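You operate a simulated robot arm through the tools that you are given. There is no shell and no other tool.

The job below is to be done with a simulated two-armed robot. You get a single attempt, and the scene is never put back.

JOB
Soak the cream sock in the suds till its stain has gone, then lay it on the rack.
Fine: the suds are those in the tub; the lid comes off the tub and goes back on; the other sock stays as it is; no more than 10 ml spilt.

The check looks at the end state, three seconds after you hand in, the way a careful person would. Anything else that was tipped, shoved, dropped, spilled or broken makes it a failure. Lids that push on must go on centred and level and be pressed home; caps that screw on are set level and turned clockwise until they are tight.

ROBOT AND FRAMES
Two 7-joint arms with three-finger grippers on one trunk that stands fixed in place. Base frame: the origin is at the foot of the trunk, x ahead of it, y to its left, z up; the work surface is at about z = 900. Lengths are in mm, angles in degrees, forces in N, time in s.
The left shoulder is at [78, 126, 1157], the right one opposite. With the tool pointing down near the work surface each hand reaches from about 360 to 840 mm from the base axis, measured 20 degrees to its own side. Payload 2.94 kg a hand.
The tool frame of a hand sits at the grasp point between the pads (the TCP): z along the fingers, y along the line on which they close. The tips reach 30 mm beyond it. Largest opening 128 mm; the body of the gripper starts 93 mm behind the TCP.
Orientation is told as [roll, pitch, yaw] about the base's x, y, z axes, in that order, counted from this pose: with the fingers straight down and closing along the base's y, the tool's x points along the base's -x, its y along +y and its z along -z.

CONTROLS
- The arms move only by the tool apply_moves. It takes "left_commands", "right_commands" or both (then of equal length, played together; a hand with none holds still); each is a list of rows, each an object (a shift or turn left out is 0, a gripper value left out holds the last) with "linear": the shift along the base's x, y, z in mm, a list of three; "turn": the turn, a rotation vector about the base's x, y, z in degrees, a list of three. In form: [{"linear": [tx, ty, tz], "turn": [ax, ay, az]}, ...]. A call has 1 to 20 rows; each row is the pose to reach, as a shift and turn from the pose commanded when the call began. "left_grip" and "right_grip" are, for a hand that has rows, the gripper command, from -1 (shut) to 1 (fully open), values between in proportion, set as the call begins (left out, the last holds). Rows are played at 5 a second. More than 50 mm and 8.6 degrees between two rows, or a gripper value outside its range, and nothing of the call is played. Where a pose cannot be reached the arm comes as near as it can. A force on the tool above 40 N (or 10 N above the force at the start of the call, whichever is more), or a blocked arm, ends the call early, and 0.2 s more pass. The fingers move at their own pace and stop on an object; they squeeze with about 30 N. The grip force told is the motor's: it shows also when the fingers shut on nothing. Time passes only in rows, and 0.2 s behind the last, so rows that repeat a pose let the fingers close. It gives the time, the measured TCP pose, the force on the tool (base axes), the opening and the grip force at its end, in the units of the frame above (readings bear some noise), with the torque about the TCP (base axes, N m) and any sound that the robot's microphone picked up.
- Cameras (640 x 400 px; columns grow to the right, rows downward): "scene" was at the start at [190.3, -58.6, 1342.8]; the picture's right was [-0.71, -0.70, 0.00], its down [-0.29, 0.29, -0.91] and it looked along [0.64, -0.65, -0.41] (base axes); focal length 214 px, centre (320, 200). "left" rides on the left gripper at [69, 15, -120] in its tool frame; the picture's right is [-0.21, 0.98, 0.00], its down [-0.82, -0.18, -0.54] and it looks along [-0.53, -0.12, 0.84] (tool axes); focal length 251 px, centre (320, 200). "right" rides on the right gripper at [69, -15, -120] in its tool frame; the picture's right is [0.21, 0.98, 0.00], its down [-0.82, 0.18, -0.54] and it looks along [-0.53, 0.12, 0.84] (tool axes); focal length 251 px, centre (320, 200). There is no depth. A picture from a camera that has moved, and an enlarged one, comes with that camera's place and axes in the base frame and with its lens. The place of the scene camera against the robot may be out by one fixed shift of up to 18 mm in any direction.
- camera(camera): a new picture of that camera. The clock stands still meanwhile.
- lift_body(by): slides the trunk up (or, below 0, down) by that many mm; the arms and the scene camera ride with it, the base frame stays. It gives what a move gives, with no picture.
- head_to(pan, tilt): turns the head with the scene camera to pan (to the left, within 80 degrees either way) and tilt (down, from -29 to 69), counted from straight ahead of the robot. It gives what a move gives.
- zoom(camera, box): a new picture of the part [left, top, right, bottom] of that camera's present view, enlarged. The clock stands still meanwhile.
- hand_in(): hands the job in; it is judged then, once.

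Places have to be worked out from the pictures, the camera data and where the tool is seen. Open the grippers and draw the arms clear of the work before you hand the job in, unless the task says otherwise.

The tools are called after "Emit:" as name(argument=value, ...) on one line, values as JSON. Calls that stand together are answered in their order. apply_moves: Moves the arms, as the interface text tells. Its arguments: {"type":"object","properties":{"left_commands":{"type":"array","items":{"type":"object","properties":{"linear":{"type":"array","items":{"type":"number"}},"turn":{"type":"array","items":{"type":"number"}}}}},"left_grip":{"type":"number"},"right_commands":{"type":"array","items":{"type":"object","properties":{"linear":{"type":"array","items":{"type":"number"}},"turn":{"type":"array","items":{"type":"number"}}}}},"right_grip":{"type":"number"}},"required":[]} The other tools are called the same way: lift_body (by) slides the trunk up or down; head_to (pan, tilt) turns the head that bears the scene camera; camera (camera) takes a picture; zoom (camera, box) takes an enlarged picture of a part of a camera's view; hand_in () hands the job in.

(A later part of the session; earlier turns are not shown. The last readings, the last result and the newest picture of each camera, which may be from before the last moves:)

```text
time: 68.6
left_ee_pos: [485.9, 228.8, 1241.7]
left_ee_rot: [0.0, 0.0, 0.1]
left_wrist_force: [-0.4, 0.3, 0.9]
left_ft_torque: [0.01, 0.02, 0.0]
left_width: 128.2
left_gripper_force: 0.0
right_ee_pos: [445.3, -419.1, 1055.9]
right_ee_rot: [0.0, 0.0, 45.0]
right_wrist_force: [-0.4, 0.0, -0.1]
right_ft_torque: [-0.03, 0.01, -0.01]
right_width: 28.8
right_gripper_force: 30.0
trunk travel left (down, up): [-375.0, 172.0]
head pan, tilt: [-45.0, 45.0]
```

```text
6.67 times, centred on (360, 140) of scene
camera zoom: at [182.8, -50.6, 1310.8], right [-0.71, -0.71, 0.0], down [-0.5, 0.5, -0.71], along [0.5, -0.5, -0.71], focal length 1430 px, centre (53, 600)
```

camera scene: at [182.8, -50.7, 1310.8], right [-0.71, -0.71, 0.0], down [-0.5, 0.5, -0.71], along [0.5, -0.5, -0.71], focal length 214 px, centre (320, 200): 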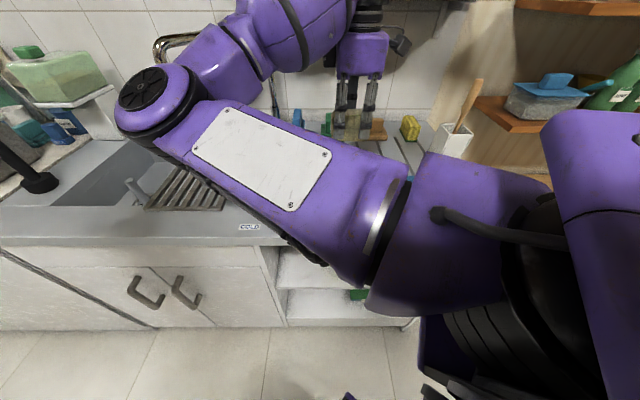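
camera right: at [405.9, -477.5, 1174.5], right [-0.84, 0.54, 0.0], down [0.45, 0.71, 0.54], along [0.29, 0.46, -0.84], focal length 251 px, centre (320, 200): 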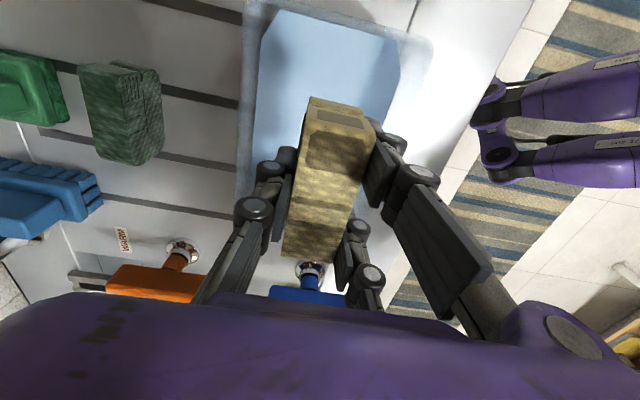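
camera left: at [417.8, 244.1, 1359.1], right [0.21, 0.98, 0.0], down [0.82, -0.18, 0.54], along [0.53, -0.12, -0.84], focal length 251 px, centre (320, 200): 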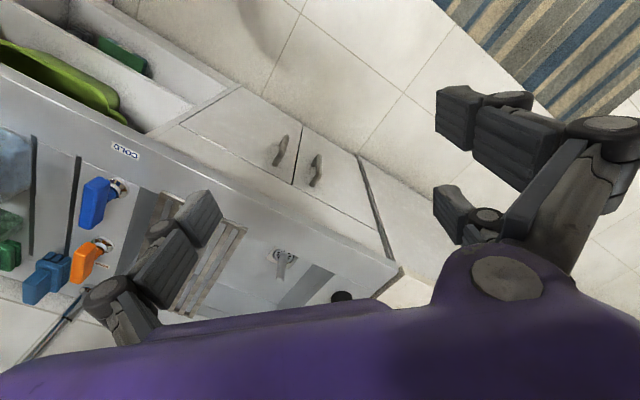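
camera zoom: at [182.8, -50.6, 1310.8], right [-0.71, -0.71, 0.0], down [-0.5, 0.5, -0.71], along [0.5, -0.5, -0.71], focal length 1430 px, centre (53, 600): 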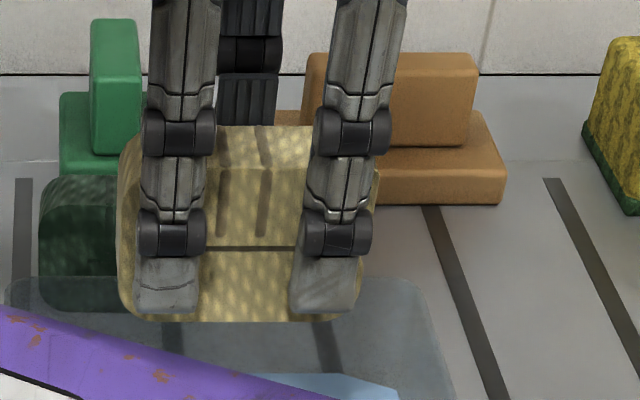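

The green sock carries the same patch and band design, so those marks look like pattern rather than stain. To be sure, I'll dip again, fully down, for several more seconds and see whether the color still changes.

Emit:
apply_moves(right_commands=[{"linear": [0, 0, -15]}, {"linear": [0, 0, -35]}, {"linear": [0, 0, -55]}, {"linear": [0, 0, -65]}, {"linear": [0, 0, -73]}, {"linear": [0, 0, -80]}, {"linear": [0, 0, -86]}, {"linear": [0, 0, -92]}, {"linear": [0, 0, -98]}, {"linear": [0, 0, -104]}, {"linear": [0, 0, -108]}, {"linear": [0, 0, -111]}, {"linear": [0, 0, -111]}, {"linear": [0, 0, -111]}, {"linear": [0, 0, -111]}, {"linear": [0, 0, -111]}, {"linear": [0, 0, -111]}, {"linear": [0, 0, -111]}, {"linear": [0, 0, -111]}, {"linear": [0, 0, -111]}])

Emit:
apply_moves(right_commands=[{"linear": [0, 0, 0]}, {"linear": [0, 0, 0]}, {"linear": [0, 0, 0]}, {"linear": [0, 0, 0]}, {"linear": [0, 0, 0]}, {"linear": [0, 0, 0]}, {"linear": [0, 0, 0]}, {"linear": [0, 0, 0]}, {"linear": [0, 0, 0]}, {"linear": [0, 0, 0]}, {"linear": [0, 0, 0]}, {"linear": [0, 0, 0]}, {"linear": [0, 0, 0]}, {"linear": [0, 0, 0]}, {"linear": [0, 0, 0]}, {"linear": [0, 0, 0]}, {"linear": [0, 0, 0]}, {"linear": [0, 0, 0]}, {"linear": [0, 0, 0]}, {"linear": [0, 0, 0]}])

Emit:
zoom(camera="right", box=[200, 0, 440, 280])

Emit:
apply_moves(right_commands=[{"linear": [0, 0, 0]}, {"linear": [0, 0, 0]}, {"linear": [0, 0, 0]}, {"linear": [0, 0, 0]}, {"linear": [0, 0, 0]}, {"linear": [0, 0, 0]}, {"linear": [0, 0, 0]}, {"linear": [0, 0, 0]}, {"linear": [0, 0, 0]}, {"linear": [0, 0, 0]}, {"linear": [0, 0, 0]}, {"linear": [0, 0, 0]}, {"linear": [0, 0, 0]}, {"linear": [0, 0, 0]}, {"linear": [0, 0, 0]}, {"linear": [0, 0, 0]}, {"linear": [0, 0, 0]}, {"linear": [0, 0, 0]}, {"linear": [0, 0, 0]}, {"linear": [0, 0, 0]}])

Emit:
zoom(camera="right", box=[200, 0, 440, 280])

```text
time: 72.8
left_ee_pos: [487.2, 228.5, 1241.2]
left_ee_rot: [0.1, 0.1, 0.0]
left_wrist_force: [-0.3, -1.0, 0.2]
left_ft_torque: [-0.02, 0.02, -0.01]
left_width: 128.0
left_gripper_force: 0.0
right_ee_pos: [443.6, -418.8, 944.8]
right_ee_rot: [0.0, 0.0, 45.1]
right_wrist_force: [0.1, 0.2, 0.1]
right_ft_torque: [0.0, -0.02, -0.02]
right_width: 28.9
right_gripper_force: 30.0
trunk travel left (down, up): [-375.0, 172.0]
head pan, tilt: [-45.0, 45.0]
```

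```text
time: 77.0
left_ee_pos: [486.9, 229.2, 1240.8]
left_ee_rot: [0.0, 0.0, 0.0]
left_wrist_force: [0.6, -0.3, 0.3]
left_ft_torque: [-0.01, 0.0, 0.02]
left_width: 128.0
left_gripper_force: 0.1
right_ee_pos: [444.6, -418.8, 942.8]
right_ee_rot: [-0.1, 0.1, 45.1]
right_wrist_force: [0.5, 0.5, -0.1]
right_ft_torque: [0.0, -0.01, 0.01]
right_width: 29.0
right_gripper_force: 30.2
trunk travel left (down, up): [-375.0, 172.0]
head pan, tilt: [-45.0, 45.0]
```

```text
1.43 times, centred on (320, 140) of right
camera zoom: at [406.2, -477.3, 1063.2], right [-0.84, 0.54, 0.0], down [0.45, 0.71, 0.54], along [0.29, 0.46, -0.84], focal length 359 px, centre (320, 286)
```

zoom: 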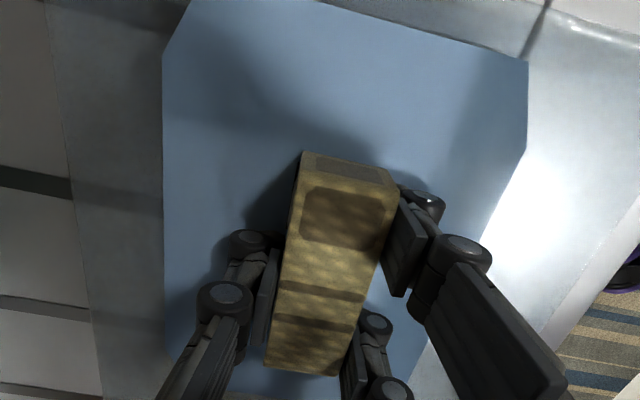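

```text
time: 81.2
left_ee_pos: [486.5, 228.9, 1241.2]
left_ee_rot: [0.0, -0.1, 0.0]
left_wrist_force: [-0.9, 1.0, -0.3]
left_ft_torque: [-0.02, 0.0, -0.04]
left_width: 128.0
left_gripper_force: 0.0
right_ee_pos: [443.6, -418.5, 943.3]
right_ee_rot: [0.0, 0.0, 45.2]
right_wrist_force: [0.1, 0.3, 0.6]
right_ft_torque: [-0.01, 0.03, 0.0]
right_width: 28.7
right_gripper_force: 29.7
trunk travel left (down, up): [-375.0, 172.0]
head pan, tilt: [-45.0, 45.0]
```

```text
1.43 times, centred on (320, 140) of right
camera zoom: at [406.2, -477.3, 1063.2], right [-0.84, 0.54, 0.0], down [0.45, 0.71, 0.54], along [0.29, 0.46, -0.84], focal length 359 px, centre (320, 286)
```

zoom: 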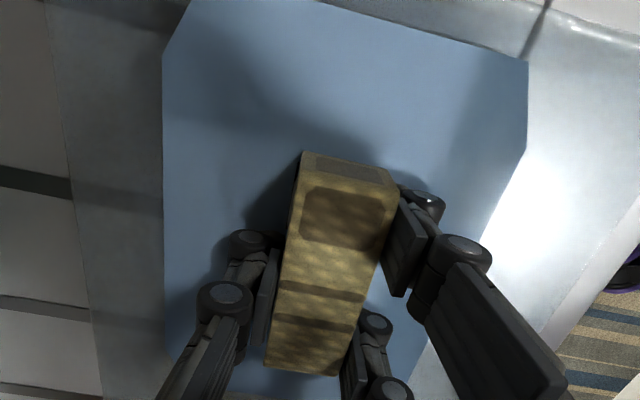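

The color is unchanged after another 10 s, so the stain has gone as far as it will and the sock is uniformly cream. I'll lift it just above the suds and let it drain, moving the left arm out of the right elbow's way at the same time.

Emit:
apply_moves(right_commands=[{"linear": [0, 0, 4]}, {"linear": [0, 0, 8]}, {"linear": [0, 0, 12]}, {"linear": [0, 0, 16]}, {"linear": [0, 0, 20]}, {"linear": [0, 0, 24]}, {"linear": [0, 0, 28]}, {"linear": [0, 0, 32]}, {"linear": [0, 0, 38]}, {"linear": [0, 0, 46]}, {"linear": [0, 0, 56]}, {"linear": [0, 0, 64]}, {"linear": [0, 0, 70]}, {"linear": [0, 0, 70]}, {"linear": [0, 0, 70]}, {"linear": [0, 0, 70]}, {"linear": [0, 0, 70]}, {"linear": [0, 0, 70]}, {"linear": [0, 0, 70]}, {"linear": [0, 0, 70]}], left_commands=[{"linear": [-10, 10, 0]}, {"linear": [-25, 25, 0]}, {"linear": [-40, 40, 0]}, {"linear": [-55, 55, 0]}, {"linear": [-70, 70, 0]}, {"linear": [-85, 85, 0]}, {"linear": [-100, 100, 0]}, {"linear": [-115, 115, 0]}, {"linear": [-130, 130, 0]}, {"linear": [-145, 145, 0]}, {"linear": [-150, 150, 0]}, {"linear": [-150, 150, 0]}, {"linear": [-150, 150, 0]}, {"linear": [-150, 150, 0]}, {"linear": [-150, 150, 0]}, {"linear": [-150, 150, 0]}, {"linear": [-150, 150, 0]}, {"linear": [-150, 150, 0]}, {"linear": [-150, 150, 0]}, {"linear": [-150, 150, 0]}])

Emit:
apply_moves(right_commands=[{"linear": [0, 0, 0]}, {"linear": [0, 0, 0]}, {"linear": [0, 0, 0]}, {"linear": [0, 0, 0]}, {"linear": [0, 0, 0]}, {"linear": [0, 0, 0]}, {"linear": [0, 0, 0]}, {"linear": [0, 0, 0]}, {"linear": [0, 0, 0]}, {"linear": [0, 0, 0]}, {"linear": [0, 0, 0]}, {"linear": [0, 0, 0]}, {"linear": [0, 0, 0]}, {"linear": [0, 0, 0]}, {"linear": [0, 0, 0]}, {"linear": [0, 0, 0]}, {"linear": [0, 0, 0]}, {"linear": [0, 0, 0]}, {"linear": [0, 0, 0]}, {"linear": [0, 0, 0]}])

Emit:
apply_moves(right_commands=[{"linear": [0, 0, 0]}, {"linear": [0, 0, 0]}, {"linear": [0, 0, 0]}, {"linear": [0, 0, 0]}, {"linear": [0, 0, 0]}, {"linear": [0, 0, 0]}, {"linear": [0, 0, 0]}, {"linear": [0, 0, 0]}, {"linear": [0, 0, 0]}, {"linear": [0, 0, 0]}, {"linear": [0, 0, 0]}, {"linear": [0, 0, 0]}, {"linear": [0, 0, 0]}, {"linear": [0, 0, 0]}, {"linear": [0, 0, 0]}, {"linear": [0, 0, 0]}, {"linear": [0, 0, 0]}, {"linear": [0, 0, 0]}, {"linear": [0, 0, 0]}, {"linear": [0, 0, 0]}])

Emit:
camera(camera="right")

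Emit:
camera(camera="scene")

Emit:
camera(camera="left")

```text
time: 85.4
left_ee_pos: [336.5, 379.3, 1239.3]
left_ee_rot: [0.1, 0.0, 0.0]
left_wrist_force: [-0.2, 0.4, -0.2]
left_ft_torque: [-0.03, -0.05, -0.01]
left_width: 127.9
left_gripper_force: 0.0
left hand out of reach, approached as far as the arm can: row 6, 7, 8, 9
right_ee_pos: [445.3, -418.4, 1013.0]
right_ee_rot: [0.0, 0.0, 45.1]
right_wrist_force: [0.0, -0.1, 0.4]
right_ft_torque: [0.0, 0.01, -0.02]
right_width: 28.9
right_gripper_force: 29.9
trunk travel left (down, up): [-375.0, 172.0]
head pan, tilt: [-45.0, 45.0]
```

```text
time: 89.6
left_ee_pos: [337.6, 378.8, 1240.4]
left_ee_rot: [-0.1, 0.0, 0.0]
left_wrist_force: [-0.3, -0.6, -0.8]
left_ft_torque: [0.02, 0.03, -0.06]
left_width: 128.1
left_gripper_force: 0.1
right_ee_pos: [444.2, -419.1, 1013.2]
right_ee_rot: [0.0, 0.0, 45.1]
right_wrist_force: [0.2, 0.0, -0.1]
right_ft_torque: [0.02, -0.02, 0.0]
right_width: 29.0
right_gripper_force: 30.2
trunk travel left (down, up): [-375.0, 172.0]
head pan, tilt: [-45.0, 45.0]
```

```text
time: 93.8
left_ee_pos: [337.8, 378.9, 1240.3]
left_ee_rot: [0.1, 0.1, -0.1]
left_wrist_force: [-0.4, -1.1, 0.4]
left_ft_torque: [0.0, 0.01, 0.0]
left_width: 128.3
left_gripper_force: 0.1
right_ee_pos: [444.1, -419.5, 1014.0]
right_ee_rot: [0.0, 0.0, 45.1]
right_wrist_force: [-0.1, 0.3, -1.0]
right_ft_torque: [0.0, 0.04, 0.02]
right_width: 29.1
right_gripper_force: 30.0
trunk travel left (down, up): [-375.0, 172.0]
head pan, tilt: [-45.0, 45.0]
```

```text
taken
camera right: at [406.1, -477.1, 1133.6], right [-0.84, 0.54, 0.0], down [0.45, 0.71, 0.54], along [0.29, 0.46, -0.84], focal length 251 px, centre (320, 200)
```

right: 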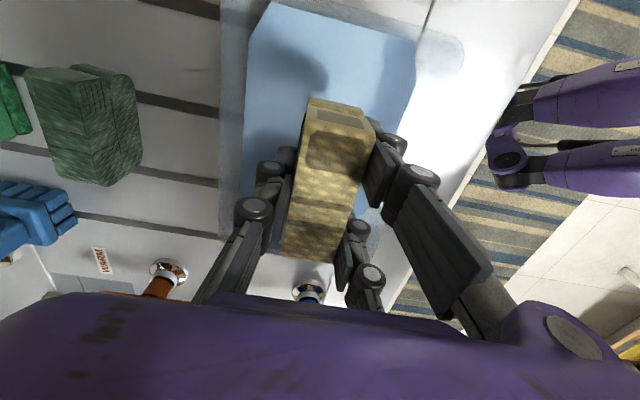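

```text
taken
camera scene: at [182.8, -50.6, 1310.8], right [-0.71, -0.71, 0.0], down [-0.5, 0.5, -0.71], along [0.5, -0.5, -0.71], focal length 214 px, centre (320, 200)
```

scene: 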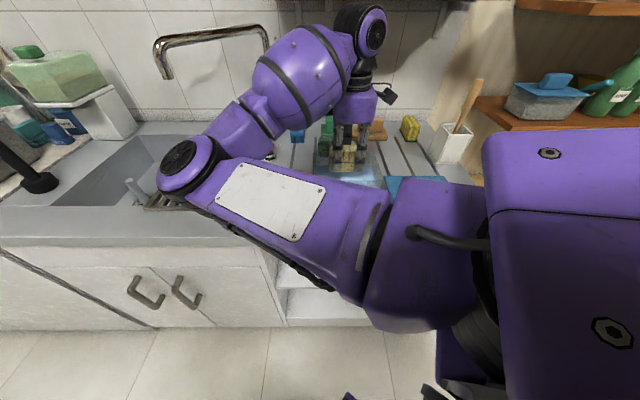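

```text
taken
camera left: at [268.5, 394.1, 1358.1], right [0.21, 0.98, 0.0], down [0.82, -0.18, 0.54], along [0.53, -0.12, -0.84], focal length 251 px, centre (320, 200)
```

left: 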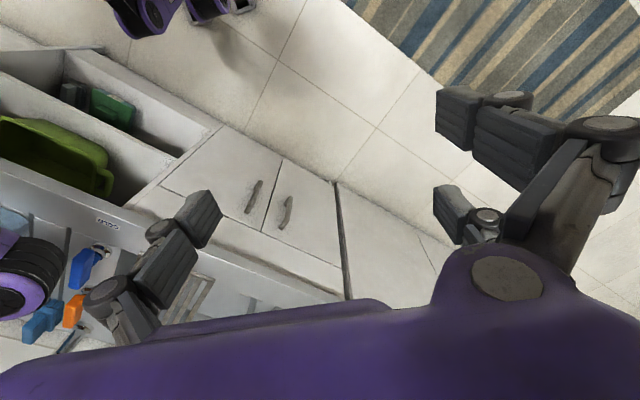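

The sock has drained over the tub. I'll lift it to clear the taps and carry it smoothly toward the near part of the rack, stopping halfway to check.

Emit:
apply_moves(right_commands=[{"linear": [0, 0, 15]}, {"linear": [0, 0, 40]}, {"linear": [0, 0, 65]}, {"linear": [0, 0, 85]}, {"linear": [0, 0, 95]}, {"linear": [15, 15, 95]}, {"linear": [35, 35, 95]}, {"linear": [60, 60, 95]}, {"linear": [85, 85, 95]}, {"linear": [110, 110, 95]}, {"linear": [135, 135, 95]}, {"linear": [150, 148, 95]}, {"linear": [155, 153, 95]}, {"linear": [155, 153, 95]}])

Emit:
camera(camera="right")

Emit:
camera(camera="scene")

```text
time: 96.8
left_ee_pos: [337.4, 378.0, 1239.5]
left_ee_rot: [0.0, 0.0, -0.1]
left_wrist_force: [0.2, 0.6, 0.0]
left_ft_torque: [-0.03, -0.02, 0.02]
left_width: 128.1
left_gripper_force: 0.0
right_ee_pos: [599.7, -265.5, 1108.2]
right_ee_rot: [0.0, -0.2, 45.1]
right_wrist_force: [-0.9, -0.1, 0.0]
right_ft_torque: [-0.01, 0.01, 0.02]
right_width: 28.8
right_gripper_force: 30.4
trunk travel left (down, up): [-375.0, 172.0]
head pan, tilt: [-45.0, 45.0]
```

```text
taken
camera right: at [561.3, -323.9, 1229.2], right [-0.84, 0.54, 0.0], down [0.45, 0.71, 0.54], along [0.29, 0.46, -0.84], focal length 251 px, centre (320, 200)
```

right: 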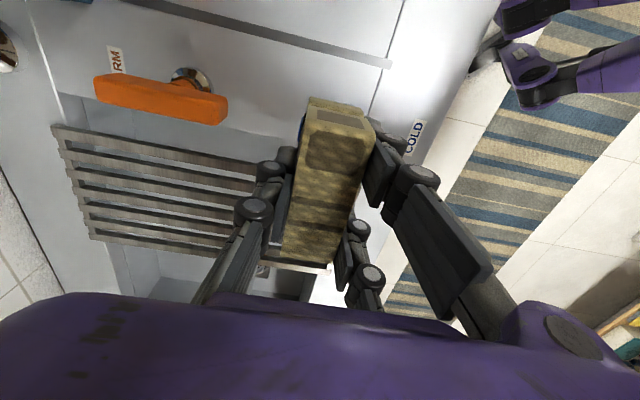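

```text
taken
camera scene: at [182.8, -50.6, 1310.8], right [-0.71, -0.71, 0.0], down [-0.5, 0.5, -0.71], along [0.5, -0.5, -0.71], focal length 214 px, centre (320, 200)
```

scene: 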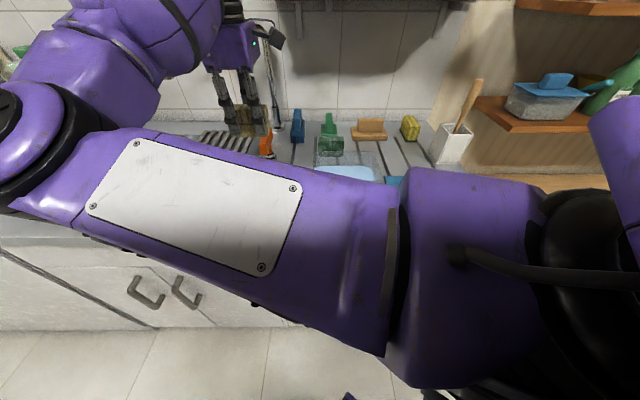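

The rack spans u −336…−520, with its near edge at v≈535, so the drop point is about (735,-130). I'll continue there at height.

Emit:
apply_moves(right_commands=[{"linear": [12, 12, 0]}, {"linear": [35, 35, 0]}, {"linear": [60, 60, 0]}, {"linear": [85, 86, 0]}, {"linear": [110, 111, 0]}, {"linear": [128, 129, 0]}, {"linear": [135, 136, 0]}, {"linear": [135, 136, 0]}, {"linear": [135, 136, 0]}])

Emit:
camera(camera="right")

Emit:
camera(camera="scene")

```text
time: 98.8
left_ee_pos: [337.3, 378.0, 1239.7]
left_ee_rot: [0.0, 0.1, 0.1]
left_wrist_force: [-0.4, 0.4, 0.0]
left_ft_torque: [-0.03, 0.03, -0.01]
left_width: 128.0
left_gripper_force: 0.0
right_ee_pos: [733.9, -129.1, 1108.6]
right_ee_rot: [0.0, 0.0, 45.2]
right_wrist_force: [0.2, 0.5, -1.1]
right_ft_torque: [0.0, 0.02, 0.02]
right_width: 29.1
right_gripper_force: 30.0
trunk travel left (down, up): [-375.0, 172.0]
head pan, tilt: [-45.0, 45.0]
```

```text
taken
camera right: at [696.0, -188.4, 1228.2], right [-0.84, 0.54, 0.0], down [0.45, 0.71, 0.54], along [0.29, 0.46, -0.84], focal length 251 px, centre (320, 200)
```

right: 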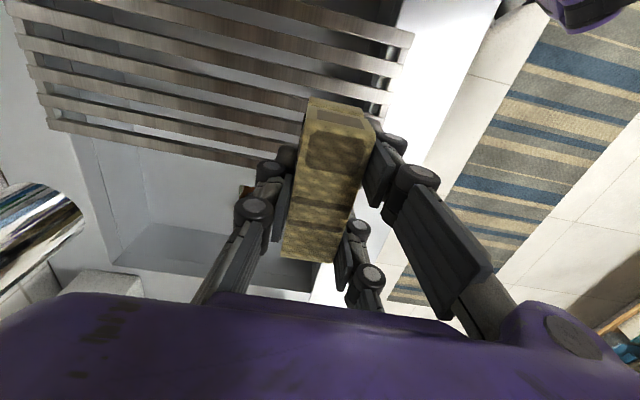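

```text
taken
camera scene: at [182.9, -50.6, 1310.8], right [-0.71, -0.71, 0.0], down [-0.5, 0.5, -0.71], along [0.5, -0.5, -0.71], focal length 214 px, centre (320, 200)
```

scene: 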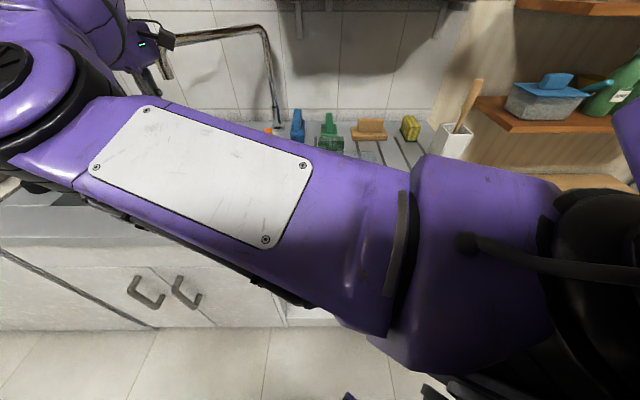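

The hand is over the rack centreline, and the faucet spout is about 90 mm clear. I'll descend to just above the slats.

Emit:
apply_moves(right_commands=[{"linear": [0, 0, -20]}, {"linear": [0, 0, -45]}, {"linear": [0, 0, -70]}, {"linear": [0, 0, -95]}, {"linear": [0, 0, -115]}, {"linear": [0, 0, -130]}, {"linear": [0, 0, -138]}, {"linear": [0, 0, -138]}])

Emit:
camera(camera="right")

Emit:
camera(camera="scene")

```text
time: 100.6
left_ee_pos: [336.9, 378.6, 1239.7]
left_ee_rot: [0.0, 0.0, 0.0]
left_wrist_force: [-0.3, -0.4, 0.3]
left_ft_torque: [0.0, 0.01, 0.0]
left_width: 128.1
left_gripper_force: 0.2
right_ee_pos: [733.3, -129.0, 971.0]
right_ee_rot: [-0.2, 0.0, 45.1]
right_wrist_force: [-0.1, 0.5, -0.6]
right_ft_torque: [0.0, 0.01, -0.03]
right_width: 29.0
right_gripper_force: 30.0
trunk travel left (down, up): [-375.0, 172.0]
head pan, tilt: [-45.0, 45.0]
```

```text
taken
camera right: at [695.7, -188.0, 1089.9], right [-0.84, 0.54, 0.0], down [0.45, 0.71, 0.54], along [0.29, 0.46, -0.84], focal length 251 px, centre (320, 200)
```

right: 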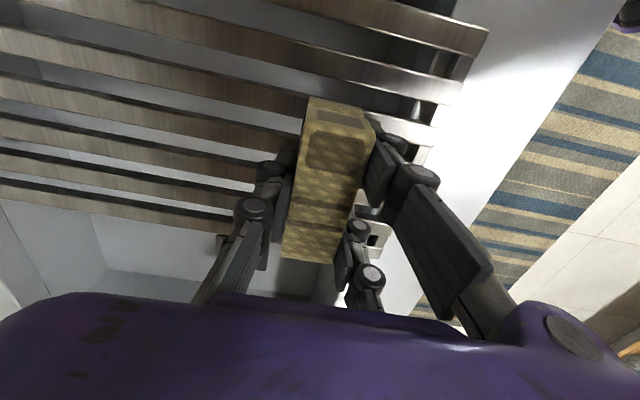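

```text
taken
camera scene: at [182.8, -50.6, 1310.8], right [-0.71, -0.71, 0.0], down [-0.5, 0.5, -0.71], along [0.5, -0.5, -0.71], focal length 214 px, centre (320, 200)
```

scene: 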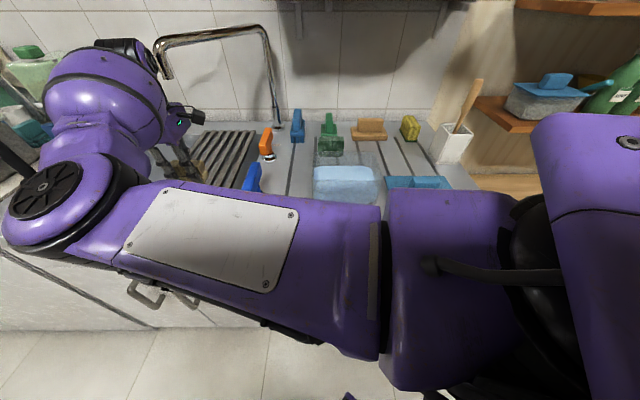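

The sock sits within the rack outline. I'll lower it slowly until it touches.

Emit:
apply_moves(right_commands=[{"linear": [0, 0, -4]}, {"linear": [0, 0, -8]}, {"linear": [0, 0, -11]}, {"linear": [0, 0, -13]}, {"linear": [0, 0, -13]}])

Emit:
apply_moves(right_commands=[{"linear": [0, 0, -1.5]}, {"linear": [0, 0, -3]}, {"linear": [0, 0, -3]}])

Emit:
apply_moves(right_commands=[{"linear": [0, 0, -1.5]}, {"linear": [0, 0, -3]}, {"linear": [0, 0, -3]}])

```text
time: 101.8
left_ee_pos: [337.3, 379.3, 1240.9]
left_ee_rot: [0.0, 0.1, 0.0]
left_wrist_force: [0.3, 0.3, 0.0]
left_ft_torque: [-0.02, -0.03, 0.01]
left_width: 128.1
left_gripper_force: 0.0
right_ee_pos: [734.5, -129.2, 958.2]
right_ee_rot: [0.0, 0.0, 45.0]
right_wrist_force: [0.9, 0.1, -0.7]
right_ft_torque: [-0.01, -0.02, -0.04]
right_width: 29.1
right_gripper_force: 30.4
trunk travel left (down, up): [-375.0, 172.0]
head pan, tilt: [-45.0, 45.0]
```

```text
time: 102.6
left_ee_pos: [336.9, 379.3, 1239.7]
left_ee_rot: [0.0, -0.1, 0.0]
left_wrist_force: [-0.5, 0.3, -0.5]
left_ft_torque: [-0.01, -0.02, 0.01]
left_width: 127.9
left_gripper_force: 0.1
right_ee_pos: [734.2, -128.7, 954.6]
right_ee_rot: [-0.1, 0.0, 45.0]
right_wrist_force: [1.1, -0.5, -0.8]
right_ft_torque: [0.0, 0.01, -0.03]
right_width: 29.0
right_gripper_force: 30.1
trunk travel left (down, up): [-375.0, 172.0]
head pan, tilt: [-45.0, 45.0]
```

```text
time: 103.4
left_ee_pos: [336.7, 377.8, 1241.1]
left_ee_rot: [0.0, 0.0, -0.1]
left_wrist_force: [-0.3, 1.5, 0.1]
left_ft_torque: [-0.01, 0.02, -0.02]
left_width: 127.8
left_gripper_force: 0.1
right_ee_pos: [733.5, -130.4, 952.0]
right_ee_rot: [-0.1, 0.1, 45.1]
right_wrist_force: [0.2, 0.7, -0.4]
right_ft_torque: [-0.02, 0.0, 0.0]
right_width: 28.9
right_gripper_force: 30.5
trunk travel left (down, up): [-375.0, 172.0]
head pan, tilt: [-45.0, 45.0]
```

There's no contact at 952. I'll continue in small steps.

Emit:
apply_moves(right_commands=[{"linear": [0, 0, -1.5]}, {"linear": [0, 0, -3]}, {"linear": [0, 0, -3]}])

Emit:
apply_moves(right_commands=[{"linear": [0, 0, -1.5]}, {"linear": [0, 0, -3]}, {"linear": [0, 0, -3]}])

Emit:
zoom(camera="right", box=[180, 40, 480, 300])

```text
time: 104.2
left_ee_pos: [336.8, 378.9, 1240.8]
left_ee_rot: [0.0, 0.0, 0.0]
left_wrist_force: [-0.8, 0.2, -1.1]
left_ft_torque: [-0.04, -0.02, 0.0]
left_width: 127.9
left_gripper_force: 0.1
right_ee_pos: [734.7, -129.9, 951.7]
right_ee_rot: [-0.3, -0.2, 45.1]
right_wrist_force: [3.5, -1.5, 15.9]
right_ft_torque: [-0.11, 0.14, 0.02]
right_width: 28.9
right_gripper_force: 30.1
trunk travel left (down, up): [-375.0, 172.0]
head pan, tilt: [-45.0, 45.0]
```

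```text
time: 105.0
left_ee_pos: [333.8, 379.7, 1240.9]
left_ee_rot: [-0.1, -0.2, 0.0]
left_wrist_force: [0.3, 0.9, 0.4]
left_ft_torque: [-0.01, -0.04, -0.02]
left_width: 128.2
left_gripper_force: 0.0
right_ee_pos: [733.9, -128.4, 950.9]
right_ee_rot: [-0.6, -0.3, 45.1]
right_wrist_force: [9.7, -3.0, 34.8]
right_ft_torque: [-0.26, -0.09, -0.03]
right_width: 29.1
right_gripper_force: 29.9
trunk travel left (down, up): [-375.0, 172.0]
head pan, tilt: [-45.0, 45.0]
```

```text
1.54 times, centred on (330, 170) of right
camera zoom: at [694.7, -188.0, 1070.6], right [-0.84, 0.54, -0.01], down [0.45, 0.71, 0.54], along [0.3, 0.45, -0.84], focal length 387 px, centre (305, 246)
```

zoom: 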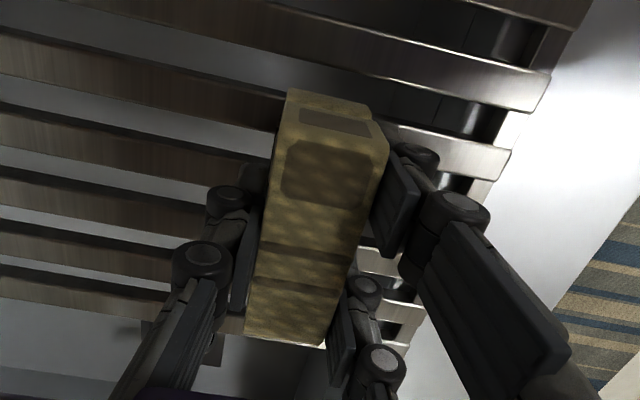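

The sock has reached the rack at TCP ~951.5 and I'm pressing a little. I'll back off 5 mm to unload, then open.

Emit:
apply_moves(right_commands=[{"linear": [0, 0, 2.5]}, {"linear": [0, 0, 5]}, {"linear": [0, 0, 5]}, {"linear": [0, 0, 5]}])

Emit:
apply_moves(right_commands=[{"linear": [0, 0, 0]}, {"linear": [0, 0, 0]}, {"linear": [0, 0, 0]}], right_grip=-0.06)

Emit:
camera(camera="right")

```text
time: 106.0
left_ee_pos: [335.8, 378.1, 1239.3]
left_ee_rot: [0.0, 0.0, 0.0]
left_wrist_force: [0.2, 0.2, 0.3]
left_ft_torque: [-0.01, 0.02, 0.02]
left_width: 127.9
left_gripper_force: 0.1
right_ee_pos: [733.4, -129.0, 951.0]
right_ee_rot: [-0.1, 0.0, 45.1]
right_wrist_force: [5.8, -3.0, 17.0]
right_ft_torque: [0.14, -0.59, -0.13]
right_width: 28.9
right_gripper_force: 29.7
trunk travel left (down, up): [-375.0, 172.0]
head pan, tilt: [-45.0, 45.0]
```

```text
time: 106.8
left_ee_pos: [337.8, 379.5, 1239.8]
left_ee_rot: [0.0, 0.0, -0.1]
left_wrist_force: [-0.4, -0.3, -0.2]
left_ft_torque: [0.0, 0.04, -0.01]
left_width: 127.9
left_gripper_force: 0.1
right_ee_pos: [734.3, -128.3, 950.6]
right_ee_rot: [0.0, -0.1, 45.0]
right_wrist_force: [1.2, -0.2, 0.5]
right_ft_torque: [0.02, -0.01, -0.02]
right_width: 60.1
right_gripper_force: 0.1
trunk travel left (down, up): [-375.0, 172.0]
head pan, tilt: [-45.0, 45.0]
```

```text
taken
camera right: at [696.1, -188.0, 1070.1], right [-0.84, 0.54, 0.0], down [0.45, 0.71, 0.54], along [0.29, 0.46, -0.84], focal length 251 px, centre (320, 200)
```

right: 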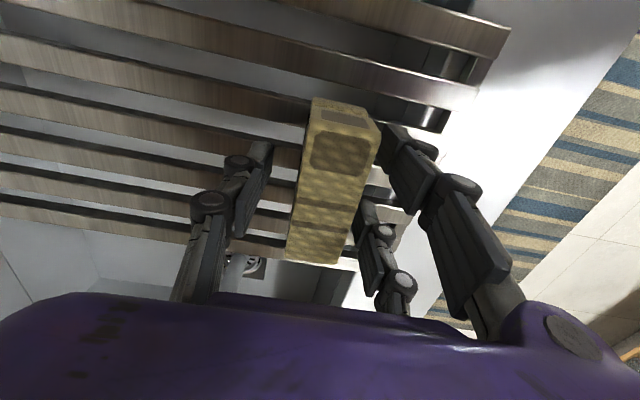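

The sock is standing freely on the slats with the fingers open. I'll rise straight up and check from above.

Emit:
apply_moves(right_commands=[{"linear": [0, 0, 10]}, {"linear": [0, 0, 25]}, {"linear": [0, 0, 45]}, {"linear": [0, 0, 80]}, {"linear": [0, 0, 115]}, {"linear": [0, 0, 150]}, {"linear": [0, 0, 160]}, {"linear": [0, 0, 160]}])

Emit:
camera(camera="right")

Emit:
zoom(camera="right", box=[240, 40, 440, 200])

Emit:
camera(camera="scene")

```text
time: 108.6
left_ee_pos: [337.6, 379.5, 1239.4]
left_ee_rot: [0.0, 0.0, -0.1]
left_wrist_force: [0.6, -0.7, -0.1]
left_ft_torque: [0.03, -0.02, 0.02]
left_width: 128.2
left_gripper_force: 0.0
right_ee_pos: [733.7, -131.0, 1110.9]
right_ee_rot: [0.0, -0.1, 45.1]
right_wrist_force: [0.2, 1.0, 0.0]
right_ft_torque: [0.01, -0.02, 0.01]
right_width: 60.1
right_gripper_force: 0.0
trunk travel left (down, up): [-375.0, 172.0]
head pan, tilt: [-45.0, 45.0]
```

```text
taken
camera right: at [696.0, -188.4, 1230.7], right [-0.84, 0.54, 0.0], down [0.45, 0.71, 0.54], along [0.29, 0.46, -0.84], focal length 251 px, centre (320, 200)
```

right: 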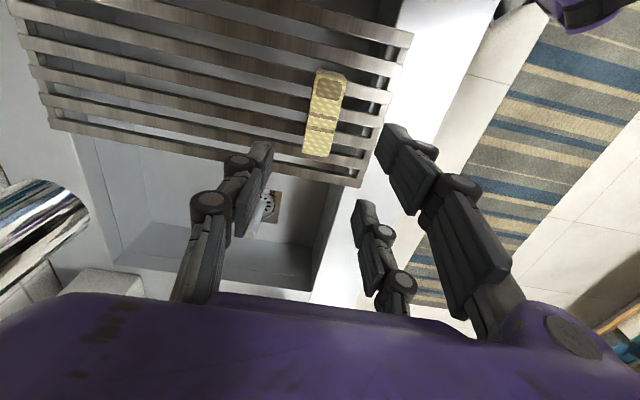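

```text
2.50 times, centred on (340, 120) of right
camera zoom: at [696.0, -188.4, 1230.7], right [-0.84, 0.54, 0.0], down [0.45, 0.71, 0.54], along [0.29, 0.46, -0.84], focal length 629 px, centre (270, 400)
```

zoom: 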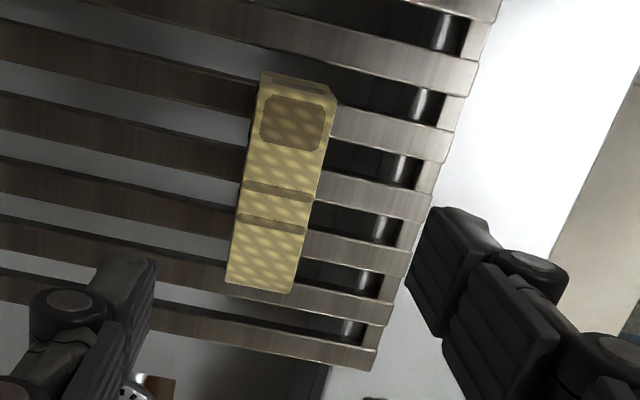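

```text
taken
camera scene: at [182.8, -50.6, 1310.8], right [-0.71, -0.71, 0.0], down [-0.5, 0.5, -0.71], along [0.5, -0.5, -0.71], focal length 214 px, centre (320, 200)
```

scene: 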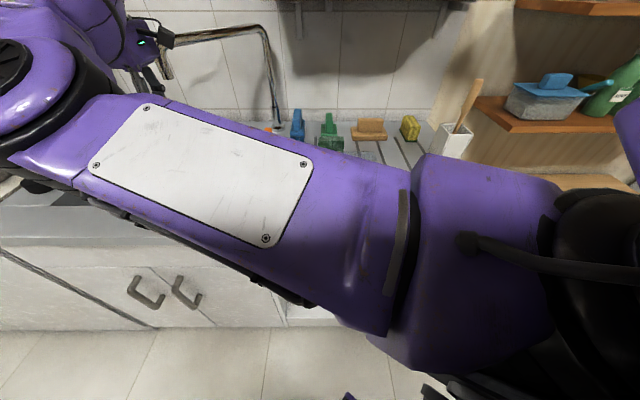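

In good light the sock's body is pale cream, but a brown patch remains on top at its near end and another on the end face. I need to judge whether that is pattern or residual stain, so I'll move the wrist camera for a better look.

Emit:
apply_moves(right_commands=[{"linear": [-20, -20, 0]}, {"linear": [-45, -45, 0]}, {"linear": [-70, -70, -20]}, {"linear": [-85, -85, -50]}, {"linear": [-85, -85, -60]}, {"linear": [-85, -85, -60]}])

Emit:
camera(camera="right")

Emit:
zoom(camera="right", box=[240, 100, 400, 240])

```text
time: 110.0
left_ee_pos: [337.7, 378.8, 1240.8]
left_ee_rot: [0.0, 0.0, 0.1]
left_wrist_force: [0.0, 0.0, -0.6]
left_ft_torque: [0.04, -0.01, -0.03]
left_width: 128.0
left_gripper_force: 0.2
right_ee_pos: [648.7, -215.4, 1049.8]
right_ee_rot: [-0.2, 0.0, 45.1]
right_wrist_force: [0.5, 0.5, -0.1]
right_ft_torque: [0.0, 0.04, 0.02]
right_width: 60.2
right_gripper_force: 0.0
trunk travel left (down, up): [-375.0, 172.0]
head pan, tilt: [-45.0, 45.0]
```

```text
taken
camera right: at [611.9, -273.6, 1170.3], right [-0.84, 0.54, 0.0], down [0.45, 0.71, 0.54], along [0.29, 0.46, -0.84], focal length 251 px, centre (320, 200)
```

right: 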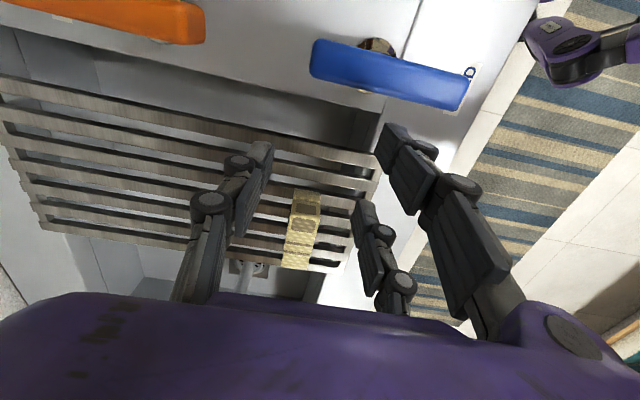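

```text
2.86 times, centred on (320, 170) of right
camera zoom: at [611.9, -273.6, 1170.3], right [-0.84, 0.54, 0.0], down [0.45, 0.71, 0.54], along [0.29, 0.46, -0.84], focal length 718 px, centre (320, 286)
```

zoom: 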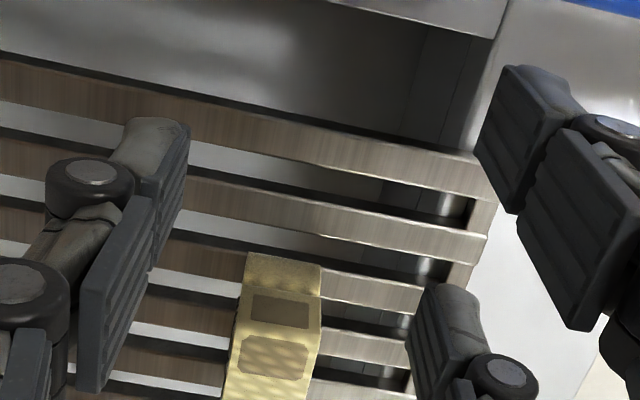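

I'll zoom in tight on the sock.

Emit:
zoom(camera="right", box=[260, 180, 350, 280])

```text
4.00 times, centred on (305, 230) of right
camera zoom: at [611.9, -273.6, 1170.3], right [-0.84, 0.54, 0.0], down [0.45, 0.71, 0.54], along [0.29, 0.46, -0.84], focal length 1006 px, centre (380, 80)
```

zoom: 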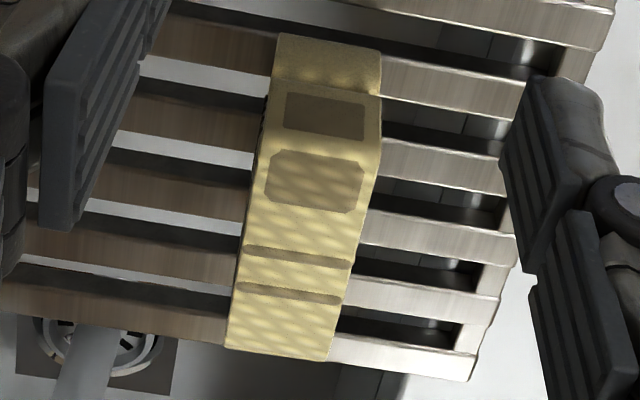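

The patch, the two bands and the ribs match the green sock's pattern exactly, as heel patch and cuff stripes. The olive stain over the body has gone. The sock lies steadily across the slats, so I'll go back over the lid to fetch it.

Emit:
apply_moves(right_commands=[{"linear": [0, 0, 40]}, {"linear": [-20, -20, 80]}, {"linear": [-50, -46, 100]}, {"linear": [-84, -77, 100]}, {"linear": [-118, -108, 100]}, {"linear": [-152, -139, 100]}, {"linear": [-186, -170, 100]}, {"linear": [-220, -201, 100]}, {"linear": [-254, -232, 100]}, {"linear": [-288, -263, 100]}, {"linear": [-322, -294, 100]}, {"linear": [-350, -320, 100]}, {"linear": [-366, -336.5, 100]}, {"linear": [-366, -336.5, 80]}, {"linear": [-366, -336.5, 50]}, {"linear": [-366, -336.5, 50]}])

Emit:
camera(camera="right")

Emit:
zoom(camera="right", box=[220, 0, 420, 200])

Emit:
camera(camera="scene")

```text
time: 113.4
left_ee_pos: [336.4, 380.5, 1239.9]
left_ee_rot: [0.0, 0.0, 0.0]
left_wrist_force: [-0.4, -0.3, -0.1]
left_ft_torque: [-0.04, -0.03, 0.03]
left_width: 128.0
left_gripper_force: 0.0
right_ee_pos: [283.8, -550.9, 1100.1]
right_ee_rot: [-0.2, 0.0, 45.1]
right_wrist_force: [1.2, -0.4, 0.5]
right_ft_torque: [0.01, 0.04, -0.01]
right_width: 60.1
right_gripper_force: 0.0
trunk travel left (down, up): [-375.0, 172.0]
head pan, tilt: [-45.0, 45.0]
```

```text
taken
camera right: at [245.2, -609.3, 1220.3], right [-0.84, 0.54, 0.0], down [0.45, 0.71, 0.54], along [0.29, 0.46, -0.84], focal length 251 px, centre (320, 200)
```

right: 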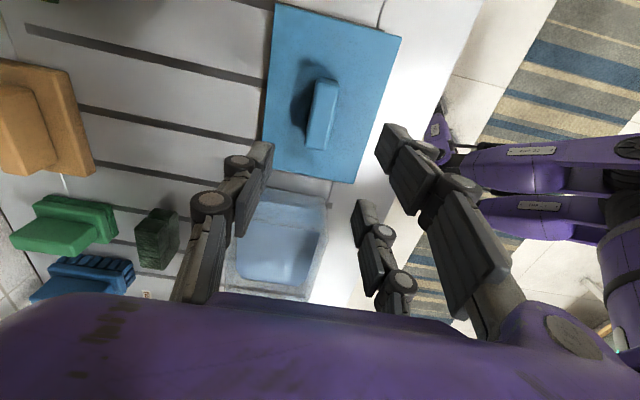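

```text
2.00 times, centred on (320, 100) of right
camera zoom: at [245.2, -609.3, 1220.3], right [-0.84, 0.54, 0.0], down [0.45, 0.71, 0.54], along [0.29, 0.46, -0.84], focal length 503 px, centre (320, 400)
```

zoom: 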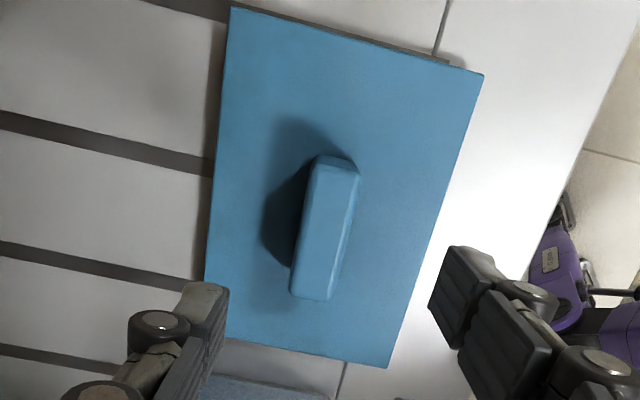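

```text
taken
camera scene: at [182.6, -50.2, 1310.9], right [-0.71, -0.71, 0.0], down [-0.5, 0.5, -0.71], along [0.5, -0.5, -0.71], focal length 214 px, centre (320, 200)
```

scene: 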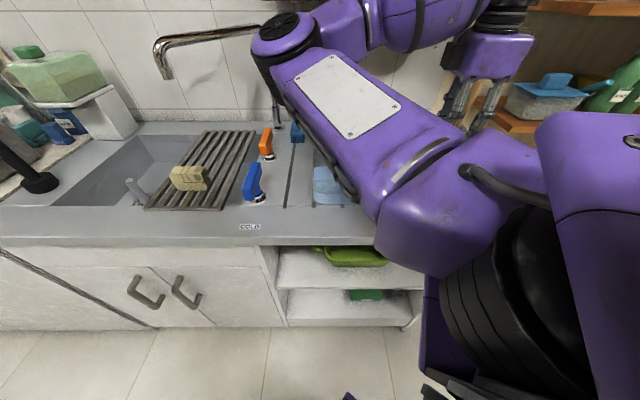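

The scene camera shows the sock resting on the rack. The lid is about where I left it, with its top at z≈915. I'll return to the exact release position and descend to grip the handle low.

Emit:
zoom(camera="scene", box=[130, 110, 270, 230])

Emit:
apply_moves(right_commands=[{"linear": [-0.5, -1, -30]}, {"linear": [-0.5, -1, -65]}, {"linear": [-0.5, -1, -95]}, {"linear": [-0.5, -1, -110]}, {"linear": [-0.5, -1, -110]}])

Emit:
zoom(camera="right", box=[200, 40, 440, 280])

```text
3.33 times, centred on (200, 170) of scene
camera zoom: at [182.6, -50.2, 1310.9], right [-0.71, -0.71, 0.0], down [-0.5, 0.5, -0.71], along [0.5, -0.5, -0.71], focal length 715 px, centre (720, 300)
```

zoom: 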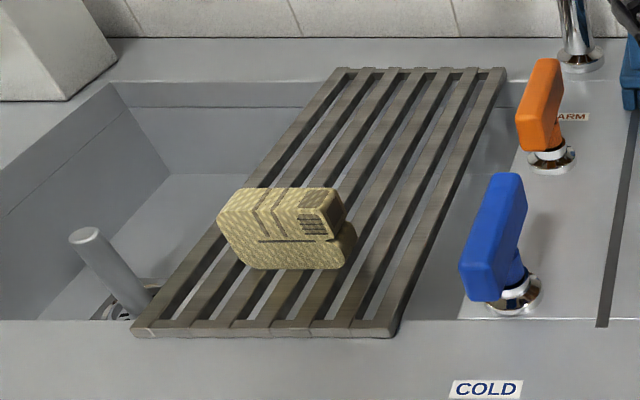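

```text
time: 114.6
left_ee_pos: [336.9, 378.2, 1240.1]
left_ee_rot: [-0.1, 0.0, 0.0]
left_wrist_force: [0.7, -0.7, -0.1]
left_ft_torque: [0.0, 0.01, 0.03]
left_width: 127.9
left_gripper_force: 0.0
right_ee_pos: [283.7, -550.8, 990.0]
right_ee_rot: [-0.1, -0.1, 45.0]
right_wrist_force: [-0.1, -0.3, -0.4]
right_ft_torque: [0.01, 0.01, 0.0]
right_width: 60.0
right_gripper_force: 0.0
trunk travel left (down, up): [-375.0, 172.0]
head pan, tilt: [-45.0, 45.0]
```

```text
1.67 times, centred on (320, 160) of right
camera zoom: at [245.1, -610.6, 1109.9], right [-0.84, 0.54, 0.0], down [0.45, 0.71, 0.54], along [0.29, 0.46, -0.84], focal length 419 px, centre (320, 267)
```

zoom: 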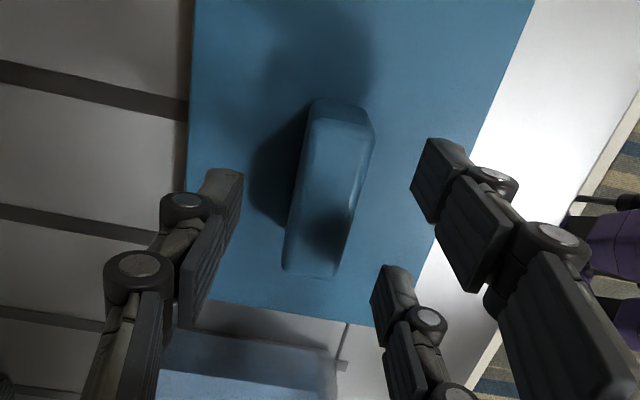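

The sock looks clean and stable on the rack. The handle is about 4 mm toward the robot from the finger centre, so I'll correct for that, descend to TCP ~953 and close.

Emit:
apply_moves(right_commands=[{"linear": [-2.5, 2.5, -10]}, {"linear": [-2.5, 2.5, -22]}, {"linear": [-2.5, 2.5, -31]}, {"linear": [-2.5, 2.5, -36]}, {"linear": [-2.5, 2.5, -36]}])

Emit:
apply_moves(right_commands=[{"linear": [0, 0, 0]}, {"linear": [0, 0, 0]}, {"linear": [0, 0, 0]}, {"linear": [0, 0, 0]}], right_grip=-1)

Emit:
camera(camera="right")

```text
time: 115.8
left_ee_pos: [337.1, 378.4, 1239.4]
left_ee_rot: [0.0, 0.1, 0.0]
left_wrist_force: [-0.3, 0.3, 0.7]
left_ft_torque: [0.02, 0.01, -0.01]
left_width: 128.0
left_gripper_force: 0.1
right_ee_pos: [280.0, -549.7, 954.8]
right_ee_rot: [-0.1, 0.0, 45.1]
right_wrist_force: [-0.7, 0.1, 0.0]
right_ft_torque: [0.02, -0.03, 0.02]
right_width: 60.0
right_gripper_force: 0.1
trunk travel left (down, up): [-375.0, 172.0]
head pan, tilt: [-45.0, 45.0]
```

```text
time: 116.8
left_ee_pos: [337.6, 378.1, 1240.3]
left_ee_rot: [0.0, 0.0, 0.0]
left_wrist_force: [1.2, 0.5, 0.4]
left_ft_torque: [0.02, -0.03, 0.01]
left_width: 127.9
left_gripper_force: 0.1
right_ee_pos: [280.8, -550.4, 954.6]
right_ee_rot: [0.0, 0.1, 45.1]
right_wrist_force: [-0.4, -0.1, 0.5]
right_ft_torque: [0.0, 0.03, 0.0]
right_width: 25.1
right_gripper_force: 30.1
trunk travel left (down, up): [-375.0, 172.0]
head pan, tilt: [-45.0, 45.0]
```

```text
taken
camera right: at [242.4, -608.0, 1074.6], right [-0.84, 0.54, 0.0], down [0.45, 0.71, 0.54], along [0.29, 0.46, -0.84], focal length 251 px, centre (320, 200)
```

right: 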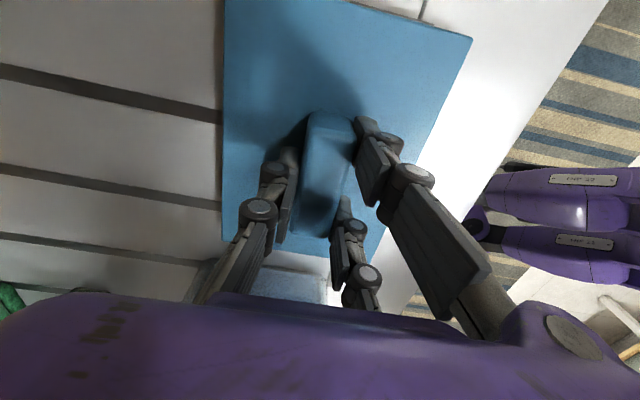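

The grip matches the original one. I'll lift slowly and check that the lid doesn't slip.

Emit:
apply_moves(right_commands=[{"linear": [0, 0, 3]}, {"linear": [0, 0, 8]}, {"linear": [0, 0, 18]}, {"linear": [0, 0, 35]}, {"linear": [0, 0, 55]}, {"linear": [0, 0, 75]}, {"linear": [0, 0, 95]}, {"linear": [0, 0, 115]}, {"linear": [0, 0, 135]}, {"linear": [0, 0, 145]}, {"linear": [0, 0, 145]}])

Emit:
camera(camera="right")

```text
time: 119.2
left_ee_pos: [338.2, 379.9, 1239.6]
left_ee_rot: [0.0, 0.0, 0.0]
left_wrist_force: [0.3, 0.3, 0.5]
left_ft_torque: [0.02, 0.02, 0.0]
left_width: 128.3
left_gripper_force: 0.0
right_ee_pos: [280.5, -549.6, 1099.9]
right_ee_rot: [0.1, 0.0, 45.0]
right_wrist_force: [-0.2, -1.0, -1.0]
right_ft_torque: [0.02, 0.01, 0.04]
right_width: 25.0
right_gripper_force: 29.9
trunk travel left (down, up): [-375.0, 172.0]
head pan, tilt: [-45.0, 45.0]
```

```text
taken
camera right: at [241.8, -608.5, 1219.6], right [-0.84, 0.54, 0.0], down [0.45, 0.71, 0.54], along [0.29, 0.46, -0.84], focal length 251 px, centre (320, 200)
```

right: 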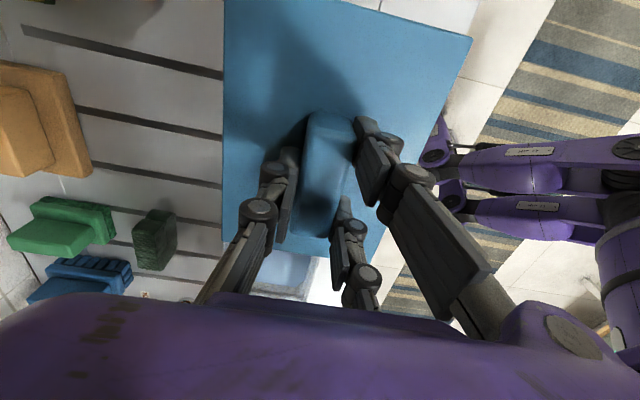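

There's no slip this time. I'll carry the lid back over the tub to the original seated x,y.

Emit:
apply_moves(right_commands=[{"linear": [10, 8, 0]}, {"linear": [28, 22, 0]}, {"linear": [50, 40, 0]}, {"linear": [75, 60, 0]}, {"linear": [100, 80, 0]}, {"linear": [125, 100, 0]}, {"linear": [145, 116, 0]}, {"linear": [158, 126, 0]}, {"linear": [163.5, 130.5, 0]}, {"linear": [163.5, 130.5, 0]}, {"linear": [163.5, 130.5, 0]}])

Emit:
camera(camera="right")

Emit:
camera(camera="scene")

```text
time: 121.6
left_ee_pos: [337.6, 378.0, 1240.0]
left_ee_rot: [0.0, 0.0, 0.0]
left_wrist_force: [-0.4, 0.8, 0.6]
left_ft_torque: [0.02, -0.04, 0.01]
left_width: 128.4
left_gripper_force: 0.1
right_ee_pos: [445.1, -419.8, 1099.4]
right_ee_rot: [0.0, 0.0, 45.1]
right_wrist_force: [-0.3, -0.6, -0.8]
right_ft_torque: [-0.01, -0.01, 0.03]
right_width: 25.3
right_gripper_force: 29.9
trunk travel left (down, up): [-375.0, 172.0]
head pan, tilt: [-45.0, 45.0]
```

```text
taken
camera right: at [406.4, -477.9, 1219.1], right [-0.84, 0.54, 0.0], down [0.45, 0.71, 0.54], along [0.29, 0.46, -0.84], focal length 251 px, centre (320, 200)
```

right: 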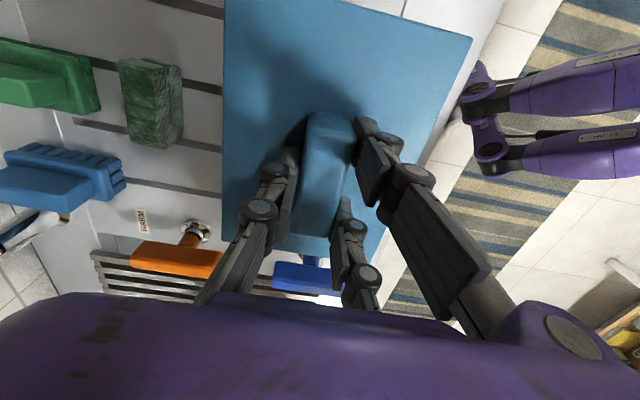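

```text
taken
camera scene: at [182.9, -50.5, 1310.8], right [-0.71, -0.71, 0.0], down [-0.5, 0.5, -0.71], along [0.5, -0.5, -0.71], focal length 214 px, centre (320, 200)
```

scene: 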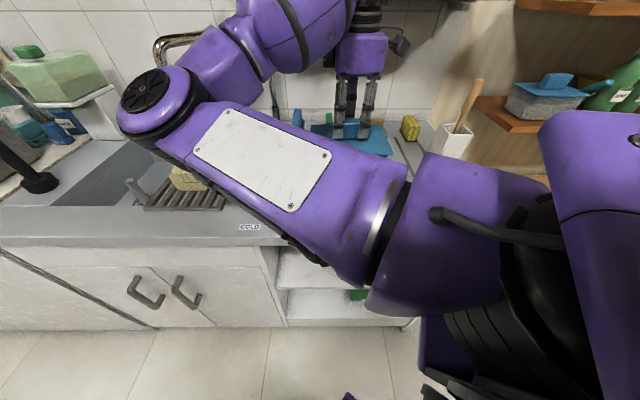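

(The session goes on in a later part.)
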